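You operate a simulated robot arm through the tools that you are given. There is no shell and no other tool. Be economical: measure what you need, move in short steps, check, and stop when the job is done.

Carry out the task below with a simulated robot arm. There is one attempt and no reset: what you move stays moved.

TASK
Take the sealed tub one and put it on top of the test pack three.
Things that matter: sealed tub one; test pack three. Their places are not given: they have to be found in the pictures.

It is judged by the outcome, as a careful person would: the job done as asked, and still so three seconds after it is handed in. It fails if anything else is knocked over, pushed out of place, dropped, spilled or broken.

THE ROBOT
A 7-joint arm with a two-finger parallel gripper, fixed in place. Base frame: the origin is at the foot of the arm, x ahead of it, y to its left, z up; the work surface is at about z = 0. Lengths are in cm, angles in degrees, forces in N, time in s.
With the tool pointing down near the work surface it reaches from about 24 to 62 cm from the base axis. Its first joint turns from -66.0 to 66.0 degrees. Payload 2.6 kg.
Tool frame: the origin (TCP) lies between the finger pads and is the grasp point; the fingertips stand 3 cm ahead of it; z points along the fingers, y is the line along which they close. The gripper opens to 9.4 cm. The fingers are 2.8 cm wide and 1 cm thick; the gripper's body (5 by 9.6 cm) begins 5.5 cm behind the TCP.
Orientation is that of the tool frame in the base frame, as a unit quaternion [w, x, y, z]. With the fingers straight down and closing along the base's y, the tool's x points along the base's -x, its y along +y and its z along -z.

THE INTERFACE
- The arm moves only by the tool arm_command. Its argument "increments" is text: rows parted by semicolons, each of 5 numbers parted by spaces: the shift along the tool's x, y, z in cm, then the turn about the tool's z in degrees, then the opening, from 0 (shut) to 1 (fully open). In form: x y z yaw jaw; .... A call has 1 to 10 rows; each row shifts and turns the commanded pose from where the row before left it, along the tool's axes as they then stand. A row lasts 0.2 s, in which the tool goes at most 5 cm and 8.6 degrees; a call with a longer step from one row to the next is refused whole, and so is a gripper value outside its range. A pose out of reach is approached as far as the arm can. The call stops where the force on the tool passes 40 N (or 10 N more than at its start, if that is more) or the arm is blocked; 0.2 s more then pass. The fingers move at their own pace (about 7.2 cm/s each) and stop on an object; they squeeze with about 45 N. The grip force told is the motor's: it shows also when the fingers shut on nothing. Time passes only in rows, and 0.2 s behind the last, so rows that do not move let the fingers close. It gives the time, the measured TCP pose, the force on the tool (base axes), the opening and the grip force at its end, in the units of the frame above (readings bear some noise), and new pictures: "pictures" is both (left out), scene, wrist or none.
- Cameras (640 x 400 px; columns grow to the right, rows downward): "scene" is fixed at [4.38, 43.95, 56.03]; the picture's right is [-0.69, -0.72, 0.00], its down [-0.43, 0.41, -0.80] and it looks along [0.58, -0.55, -0.60] (base axes); focal length 243 px, centre (320, 200). "wrist" rides on the gripper at [-3.7, 0, -5.8] in the tool frame; the picture's right is [0.00, -1.00, 0.00], its down [0.97, 0.00, -0.24] and it looks along [0.24, 0.00, 0.97] (tool axes); focal length 218 px, centre (320, 200).
- locate(camera, pixels): for up to 12 pixels [column, row] of the newest picture of that camera ("zoom" is the newest enlarged one), the place [x, y, z] in the base frame of the surface seen there, good to about 0.3 cm. No time passes.
- zoom(camera, box): a new picture of the part [left, top, right, bottom] of that camera's present view, enlarged. No time passes.
- hand_in(): hands the job in; it is judged then, once.

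Work in short steps. Measure before you move; look again where a grasp or a placing could have gone wrong, and mend it. You have 60 turns and 120 pictures in all, the two below and enlarged ones among them. Open the gripper and draw the arm clear of the work before you hand the job in, unless the task says otherwise; then end with one line.

The tools are called after ">>>" as name(argument=value, ...) on one line, values as JSON. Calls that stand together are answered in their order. arm_command: Moves the arm, as the interface text tells. Its arguments: {"type":"object","properties":{"increments":{"type":"string"},"pictures":{"type":"string","enum":["both","scene","wrist","none"]}},"required":["increments"]} The other tools are called the same way: locate (camera, pixels) gives the place of the surface under pixels of a picture; zoom (camera, box) takes an enlarged picture of a part of a camera's view; hand_in () hands the job in.

At the start:

```text
t: 0.0
tool_pos: [38.73, 0.83, 30.32]
ee_rot: [0.001, -0.001, 1.0, 0.0]
contact_force: [-0.4, 0.3, -0.2]
opening: 9.4
finger_force: 0.1
```

scene: 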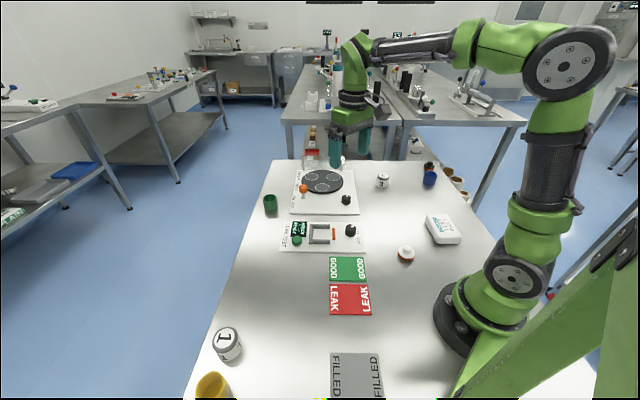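
wrist: 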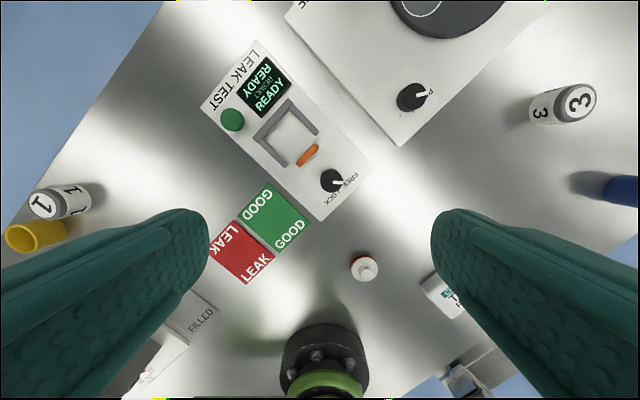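

I see a tub marked 1 at scene (228,343), a "3" object at (382,180) and a white pack at (443,229). I zoom in to tell them apart.

>>> zoom(camera="scene", box=[350, 150, 480, 270])

>>> zoom(camera="scene", box=[180, 300, 300, 400])

>>> zoom(camera="wrist", box=[400, 50, 640, 350])

>>> zoom(camera="wrist", box=[0, 150, 120, 270])

>>> locate(camera="scene", pixels=[[228, 332], [222, 345], [230, 355], [383, 174], [382, 186], [443, 222], [445, 240], [406, 250], [430, 216], [455, 218], [460, 238], [434, 241]])

```text
3.33 times, centred on (415, 210) of scene
```

zoom: 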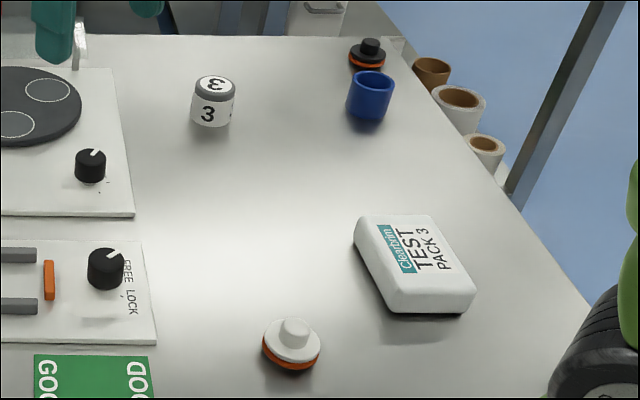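

```text
4.00 times, centred on (240, 350) of scene
```

zoom: 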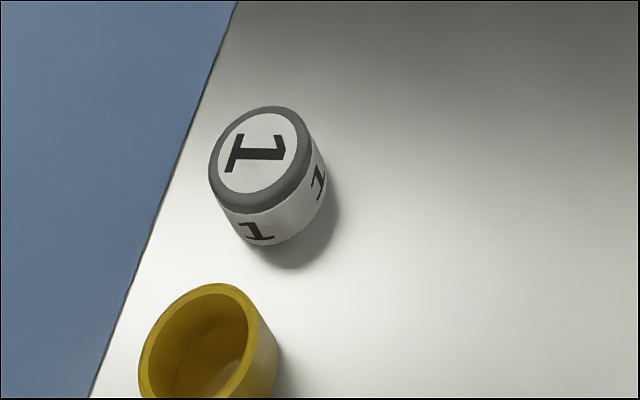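

```text
1.33 times, centred on (520, 200) of wrist
```

zoom: 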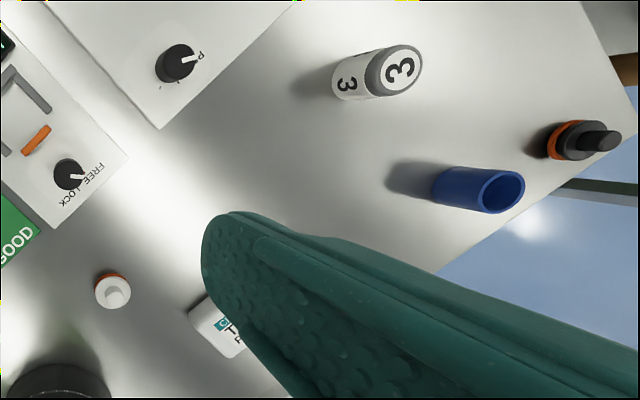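

```text
3.33 times, centred on (60, 210) of wrist
```

zoom: 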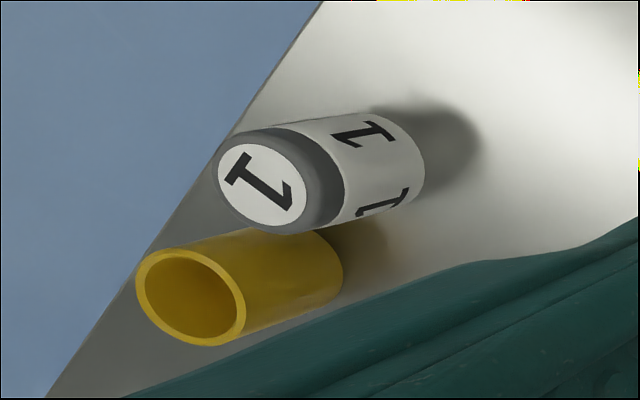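

```text
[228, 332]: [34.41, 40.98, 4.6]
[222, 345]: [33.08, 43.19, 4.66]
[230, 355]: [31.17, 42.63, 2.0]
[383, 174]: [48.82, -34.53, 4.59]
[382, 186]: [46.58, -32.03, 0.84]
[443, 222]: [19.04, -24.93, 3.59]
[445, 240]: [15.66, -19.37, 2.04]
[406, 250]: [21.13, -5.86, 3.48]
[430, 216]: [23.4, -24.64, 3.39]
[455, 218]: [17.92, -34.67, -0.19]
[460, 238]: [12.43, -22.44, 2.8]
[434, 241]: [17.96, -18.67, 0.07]
```

The pack at scene (443,229) is TEST PACK 3, and the tub at (228,343) is tub one. I measure the edges of the tub lid and the pack's top corners.

>>> locate(camera="scene", pixels=[[225, 337], [215, 340], [235, 335], [226, 329], [222, 349], [241, 351], [209, 385], [220, 378]])

>>> zoom(camera="scene", box=[415, 205, 475, 250])

```text
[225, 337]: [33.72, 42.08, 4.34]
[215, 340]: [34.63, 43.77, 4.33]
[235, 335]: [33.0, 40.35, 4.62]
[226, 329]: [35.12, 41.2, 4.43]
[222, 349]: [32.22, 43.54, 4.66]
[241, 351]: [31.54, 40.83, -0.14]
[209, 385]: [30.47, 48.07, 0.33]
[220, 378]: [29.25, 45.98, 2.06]
```

```text
8.89 times, centred on (445, 228) of scene
```

zoom: 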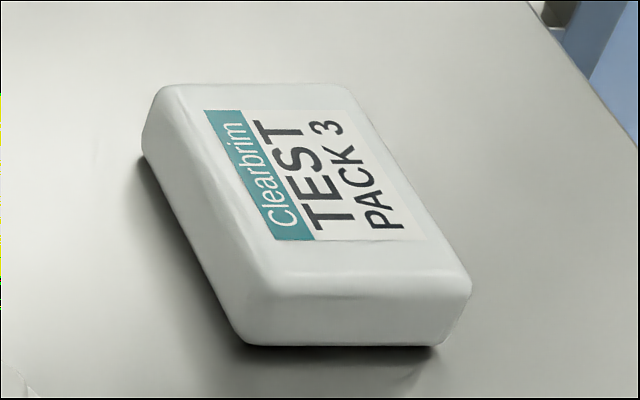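

>>> locate(camera="zoom", pixels=[[175, 95], [340, 90], [455, 275], [265, 285], [310, 180], [320, 225], [370, 150], [245, 140], [280, 260], [420, 260]])

```text
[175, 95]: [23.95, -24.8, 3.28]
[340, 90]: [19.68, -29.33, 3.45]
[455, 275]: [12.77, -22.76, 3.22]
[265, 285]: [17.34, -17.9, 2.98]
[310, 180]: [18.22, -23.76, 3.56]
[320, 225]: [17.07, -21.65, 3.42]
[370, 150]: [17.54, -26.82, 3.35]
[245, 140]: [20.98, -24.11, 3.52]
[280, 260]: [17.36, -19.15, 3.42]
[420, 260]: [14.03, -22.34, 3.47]
```

Tub one's lid centre is near (33.7, 42.1, 4.5) and the pack's top centre near (18.5, -23.6, 3.4). I move over the tub at height 20 with the gripper open.

>>> arm_command(increments="0.5 4.1 1 0 1;0.5 4.1 1 0 1;0.5 4.1 1 0 1;0.5 4.1 1 0 1;0.5 4.1 1 0 1;0.5 4.1 1 0 1;0.5 4.1 1 0 1;0.5 4.1 1 0 1;0.5 4.1 1 0 1;0.5 4.1 1 0 1", pictures="both")

```text
t: 2.2
tool_pos: [33.8, 41.81, 20.42]
ee_rot: [0.002, 0.001, 1.0, 0.0]
contact_force: [0.0, -0.6, -1.4]
opening: 9.38
finger_force: 0.0
```

scene: 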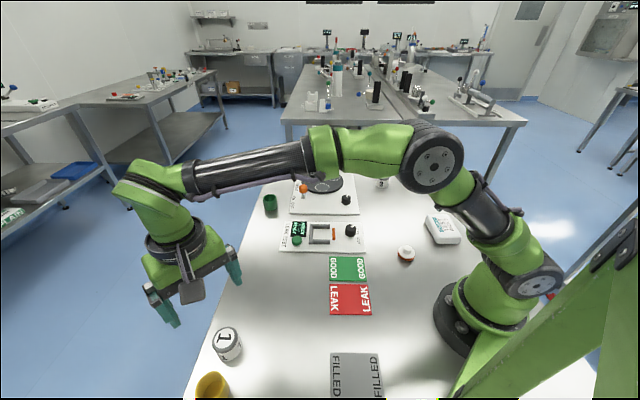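
wrist: 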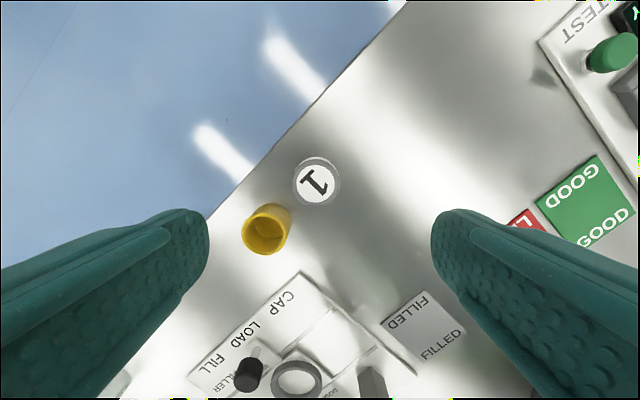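

The wrist view shows tub one at (316,182) with the yellow cup at (266,230). I measure both from above.

>>> locate(camera="wrist", pixels=[[316, 183], [296, 184], [335, 183], [315, 164], [316, 201], [270, 235], [245, 234], [288, 228], [265, 252], [258, 207]])

>>> zoom(camera="wrist", box=[220, 140, 380, 260])

```text
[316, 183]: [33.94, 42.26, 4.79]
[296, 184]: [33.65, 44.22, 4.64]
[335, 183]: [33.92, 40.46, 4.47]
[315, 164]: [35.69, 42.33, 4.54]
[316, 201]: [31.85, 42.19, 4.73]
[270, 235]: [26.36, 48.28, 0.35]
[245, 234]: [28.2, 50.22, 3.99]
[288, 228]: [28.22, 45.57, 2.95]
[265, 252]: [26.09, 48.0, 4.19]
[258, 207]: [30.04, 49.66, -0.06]
```

```text
3.33 times, centred on (300, 200) of wrist
```

zoom: 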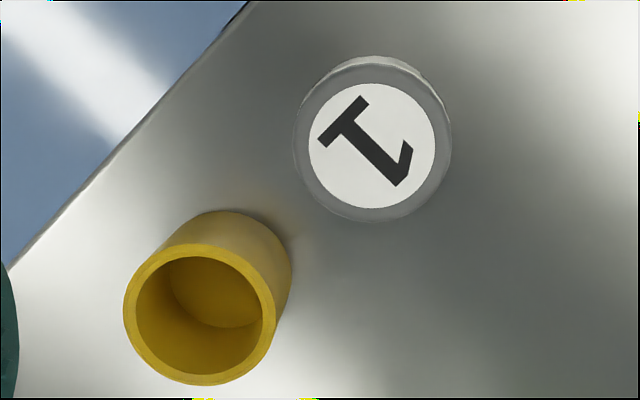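

The tub centre is (33.85, 42.25) with radius about 2, and the cup centre is near (28, 47.8). At the current yaw the fingers clear the cup by about 2 cm, so I go down to z about 4.

>>> arm_command(increments="0 0.44 2.4 0 1;0 0 2.5 0 1;0 0 2.5 0 1;0 0 2.5 0 1;0 0 2.2 0 1;0 0 2.0 0 1;0 0 1.5 0 1;0 0 1.0 0 1;0 0 0 0 1")

```text
t: 4.2
tool_pos: [33.73, 42.39, 3.66]
ee_rot: [0.0, -0.001, 1.0, 0.001]
contact_force: [0.0, -0.4, 0.3]
opening: 9.41
finger_force: 0.1
```

scene: 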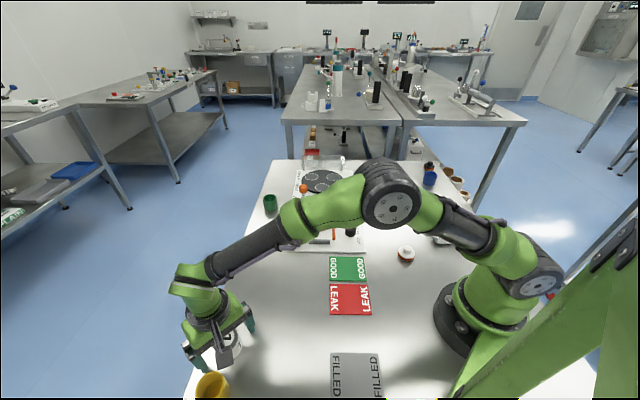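
wrist: 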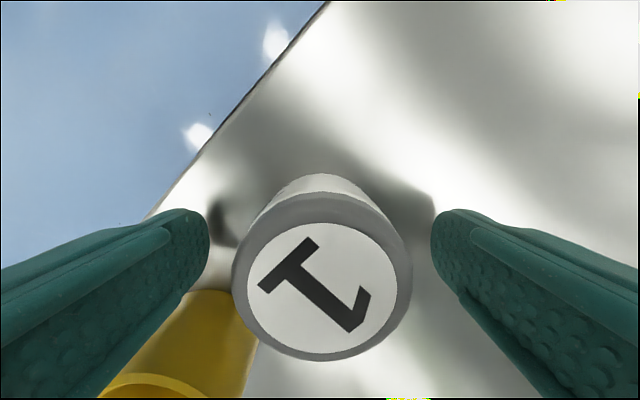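

The tub sits between the fingers, slightly off-centre, with clear space to the cup. I close, then check.

>>> arm_command(increments="0 0 0.3 0 1;0 0 0 0 0.6;0 0 0 0 0.4;0 0 0 0 0.2;0 0 0 0 0.2;0 0 0 0 0.2;0 0 0 0 0.2", pictures="wrist")

```text
t: 5.8
tool_pos: [33.88, 42.4, 3.45]
ee_rot: [0.0, 0.0, 1.0, 0.0]
contact_force: [-0.1, -0.7, -0.8]
opening: 4.79
finger_force: 45.0
```

wrist: 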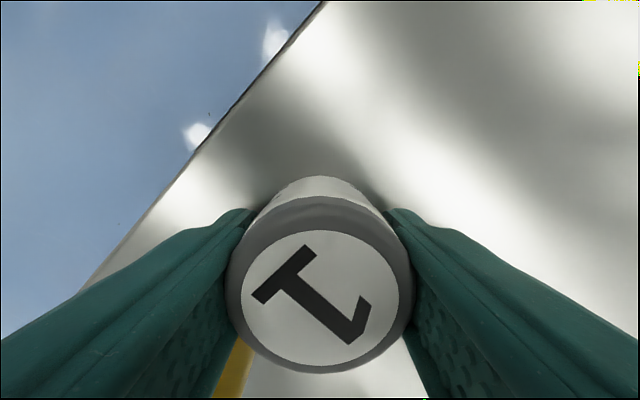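

The grip holds at 45 N with 4.8 cm opening. I lift straight up.

>>> arm_command(increments="0 0 -0.8 0 0.2;0 0 -1.5 0 0.2;0 0 -2.5 0 0.2;0 0 -3 0 0.2;0 0 -3 0 0.2;0 0 -3 0 0.2;0 0 -2.5 0 0.2;0 0 0 0 0.2")

```text
t: 7.6
tool_pos: [33.79, 42.19, 19.73]
ee_rot: [0.0, 0.0, 1.0, -0.001]
contact_force: [0.2, 0.1, -1.0]
opening: 4.79
finger_force: 45.0
```

scene: 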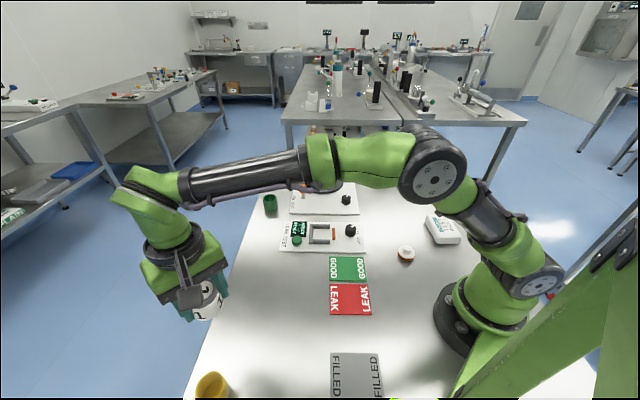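
wrist: 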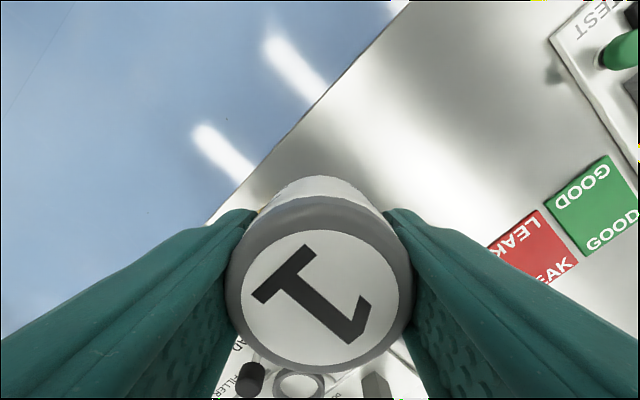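

The tub is held and clear of everything. I carry it toward the middle at height 20.

>>> arm_command(increments="0 -2.2 0 0 0.2;0 -4.4 0 0 0.2;0 -4.6 0 0 0.2;0 -4.6 0 0 0.2;0 -4.6 0 0 0.2;0 -4.6 0 0 0.2;0 -4.6 0 0 0.2;0 -4.6 0 0 0.2;0 -4.6 0 0 0.2;0 -3.6 0 0 0.2", pictures="none")

>>> arm_command(increments="1.5 -2.4 0 0 0.2;1.9 -2.9 0 0 0.2;1.9 -2.9 0 0 0.2;1.9 -2.9 0 0 0.2;1.9 -2.9 0 0 0.2;1.9 -2.8 0 0 0.2;1.8 -2.6 0 0 0.2;1.5 -2.4 0 0 0.2;1.0 -1.6 0 0 0.2;0 0 0 0 0.2")

```text
t: 9.8
tool_pos: [33.59, -0.32, 19.95]
ee_rot: [0.001, 0.0, 1.0, 0.0]
contact_force: [0.4, -0.5, -0.7]
opening: 4.8
finger_force: 44.8
```

```text
t: 12.0
tool_pos: [18.37, -23.43, 19.76]
ee_rot: [-0.001, 0.0, 1.0, -0.001]
contact_force: [0.9, -0.6, -0.2]
opening: 4.78
finger_force: 44.8
```

scene: 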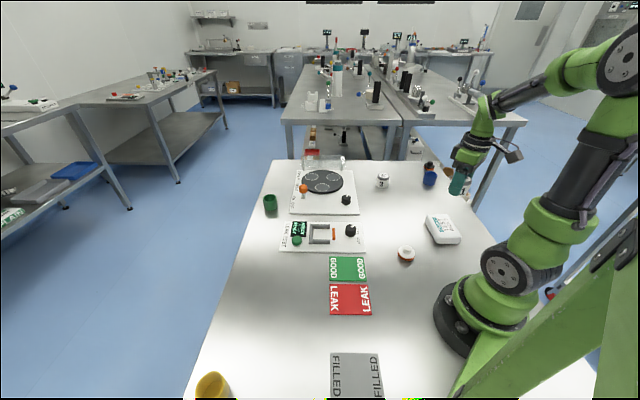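
wrist: 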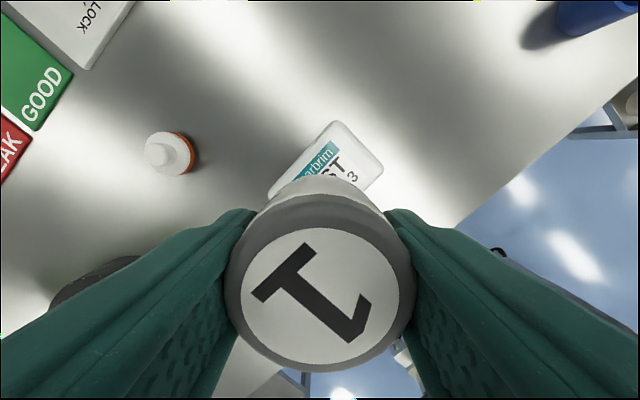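

The tub is over the pack, whose centre is (18.4, -23.7) and top is 3.4, so release is at TCP z about 6.9. I lower to about 8.8 and check the alignment.

>>> arm_command(increments="0 -0.2 2 0 0.2;0 0 2.5 0 0.2;0 0 2.5 0 0.2;0 0 2 0 0.2;0 0 1.3 0 0.2;0 0 0.6 0 0.2;0 0 0 0 0.2")

>>> zoom(camera="scene", box=[395, 180, 491, 260])

```text
t: 13.6
tool_pos: [18.41, -23.71, 8.96]
ee_rot: [-0.001, 0.0, 1.0, 0.0]
contact_force: [0.7, 0.2, -0.8]
opening: 4.76
finger_force: 45.5
```

scene: 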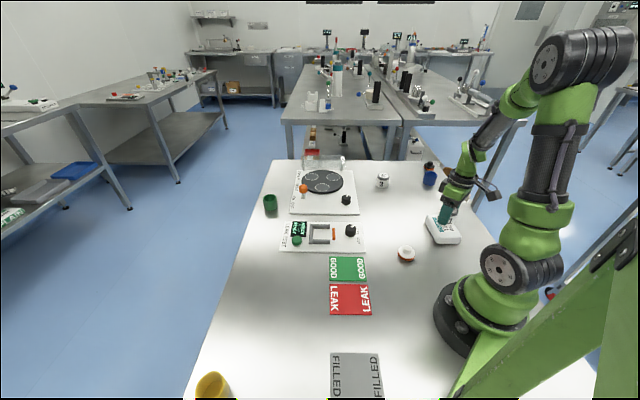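
wrist: 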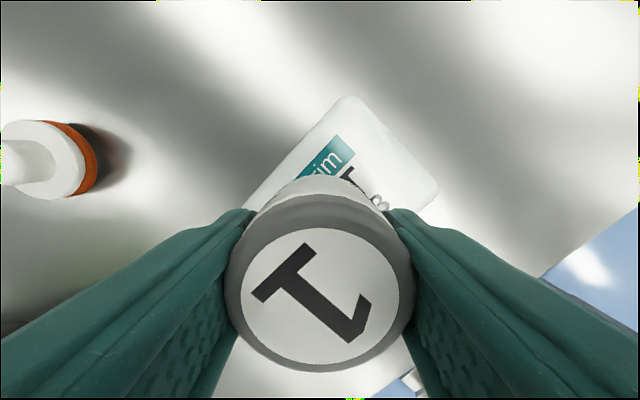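

```text
5.00 times, centred on (443, 220) of scene
```

zoom: 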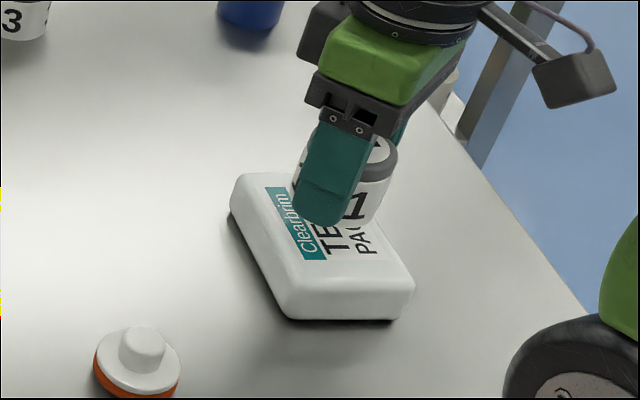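

The tub is centred over the pack, about 2 cm above it. I lower in small steps and watch the force.

>>> arm_command(increments="0 0 0.7 0 0.2;0 0 0.5 0 0.2;0 0 0.4 0 0.2;0 0 0.2 0 0.2;0 0 0 0 0.2", pictures="none")

>>> zoom(camera="scene", box=[395, 180, 491, 260])

```text
t: 14.8
tool_pos: [18.47, -23.7, 6.98]
ee_rot: [0.0, 0.0, 1.0, 0.0]
contact_force: [0.5, 0.1, -0.6]
opening: 4.79
finger_force: 45.2
```

```text
5.00 times, centred on (443, 220) of scene
```

zoom: 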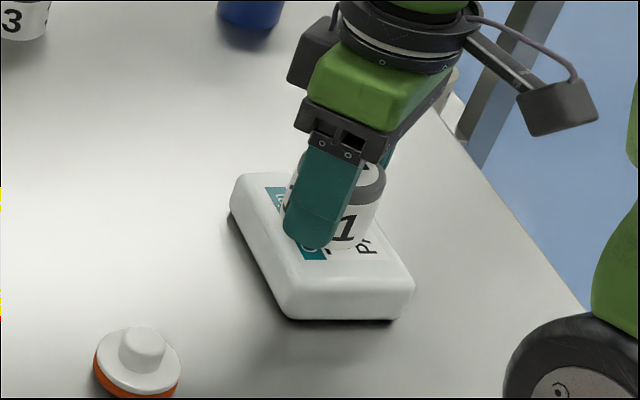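

No contact yet at 6.98; I creep a few millimetres more.

>>> arm_command(increments="0 0 0.1 0 0.2;0 0 0 0 0.2", pictures="none")

>>> arm_command(increments="0 0 0.1 0 0.2;0 0 0 0 0.2", pictures="none")

```text
t: 15.4
tool_pos: [18.57, -23.66, 6.98]
ee_rot: [0.001, 0.0, 1.0, 0.0]
contact_force: [0.4, -0.4, -0.5]
opening: 4.78
finger_force: 45.3
```

```text
t: 16.0
tool_pos: [18.36, -23.72, 6.79]
ee_rot: [0.0, 0.0, 1.0, 0.0]
contact_force: [0.3, 1.3, 3.7]
opening: 4.77
finger_force: 44.7
```

There is light contact (3.7 N). I open the fingers gently.

>>> arm_command(increments="0 0 0 0 0.53;0 0 0 0 0.57;0 0 0 0 0.65;0 0 0 0 0.8;0 0 0 0 0.9;0 0 0 0 0.9", pictures="wrist")

>>> zoom(camera="scene", box=[395, 180, 491, 260])

```text
t: 17.4
tool_pos: [18.42, -23.63, 6.87]
ee_rot: [0.0, 0.0, 1.0, 0.0]
contact_force: [-0.4, -0.4, -0.2]
opening: 8.48
finger_force: 0.1
```

wrist: 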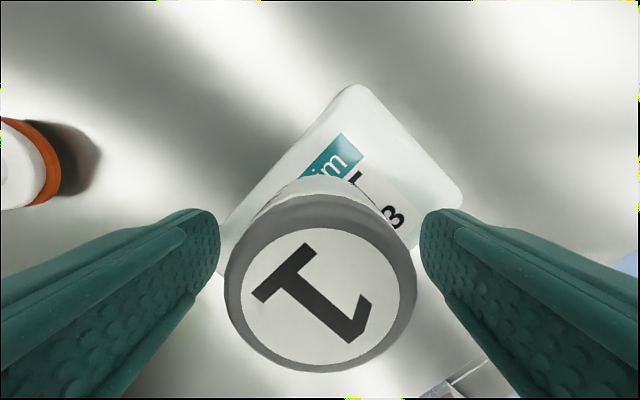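

```text
5.00 times, centred on (443, 220) of scene
```

zoom: 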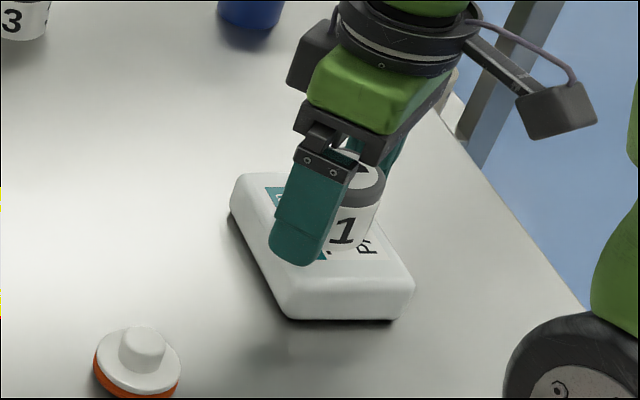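

The tub stands free on the pack. I withdraw straight up, then off to the side.

>>> arm_command(increments="0 0 -0.8 0 0.9;0 0 -1.5 0 0.9;0 0 -2.5 0 0.9;0 0 -3 0 0.9;0 0 -3 0 0.9;0 0 -3 0 0.9;-2 2.5 -1 0 0.9;-3 3.5 0 0 0.9;-3 3.5 0 0 0.9;-2 3 0 0 0.9")

>>> zoom(camera="scene", box=[395, 180, 491, 260])

```text
t: 19.6
tool_pos: [28.4, -11.05, 21.53]
ee_rot: [0.001, 0.001, 1.0, 0.0]
contact_force: [0.8, 0.3, 0.0]
opening: 8.46
finger_force: 0.1
```

scene: 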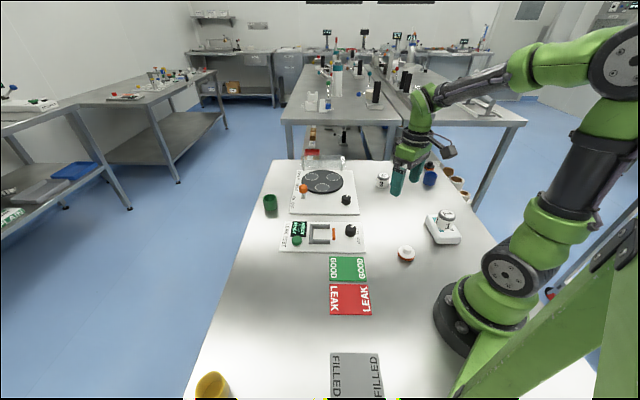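
wrist: 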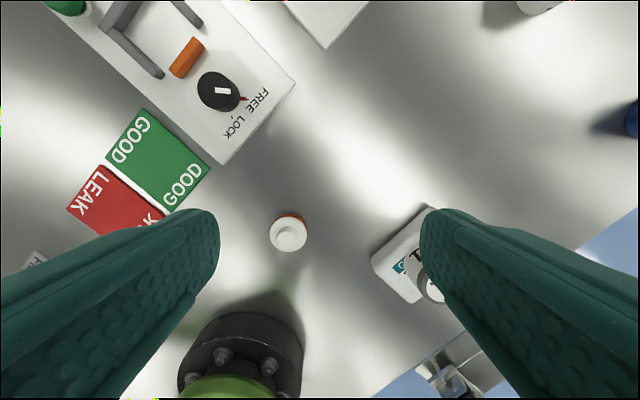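

```text
5.00 times, centred on (443, 220) of scene
```

zoom: 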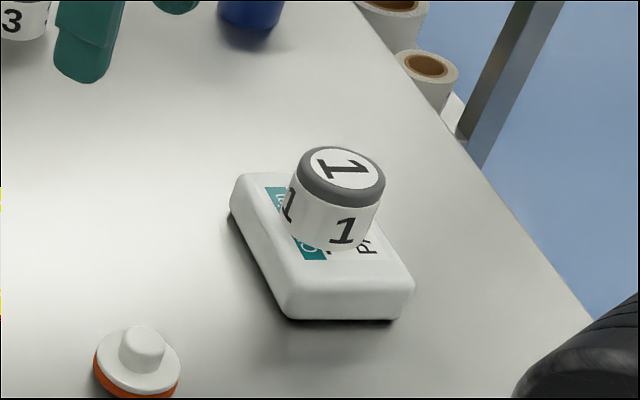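

The tub stands upright near the middle of the pack, nothing else has moved, and the arm is clear, so I hand in.

>>> hand_in()

```text
The job is handed in.
```

Sealed tub one is standing upright on top of test pack three, with the gripper open and the arm drawn clear; the last pictures show nothing else disturbed.
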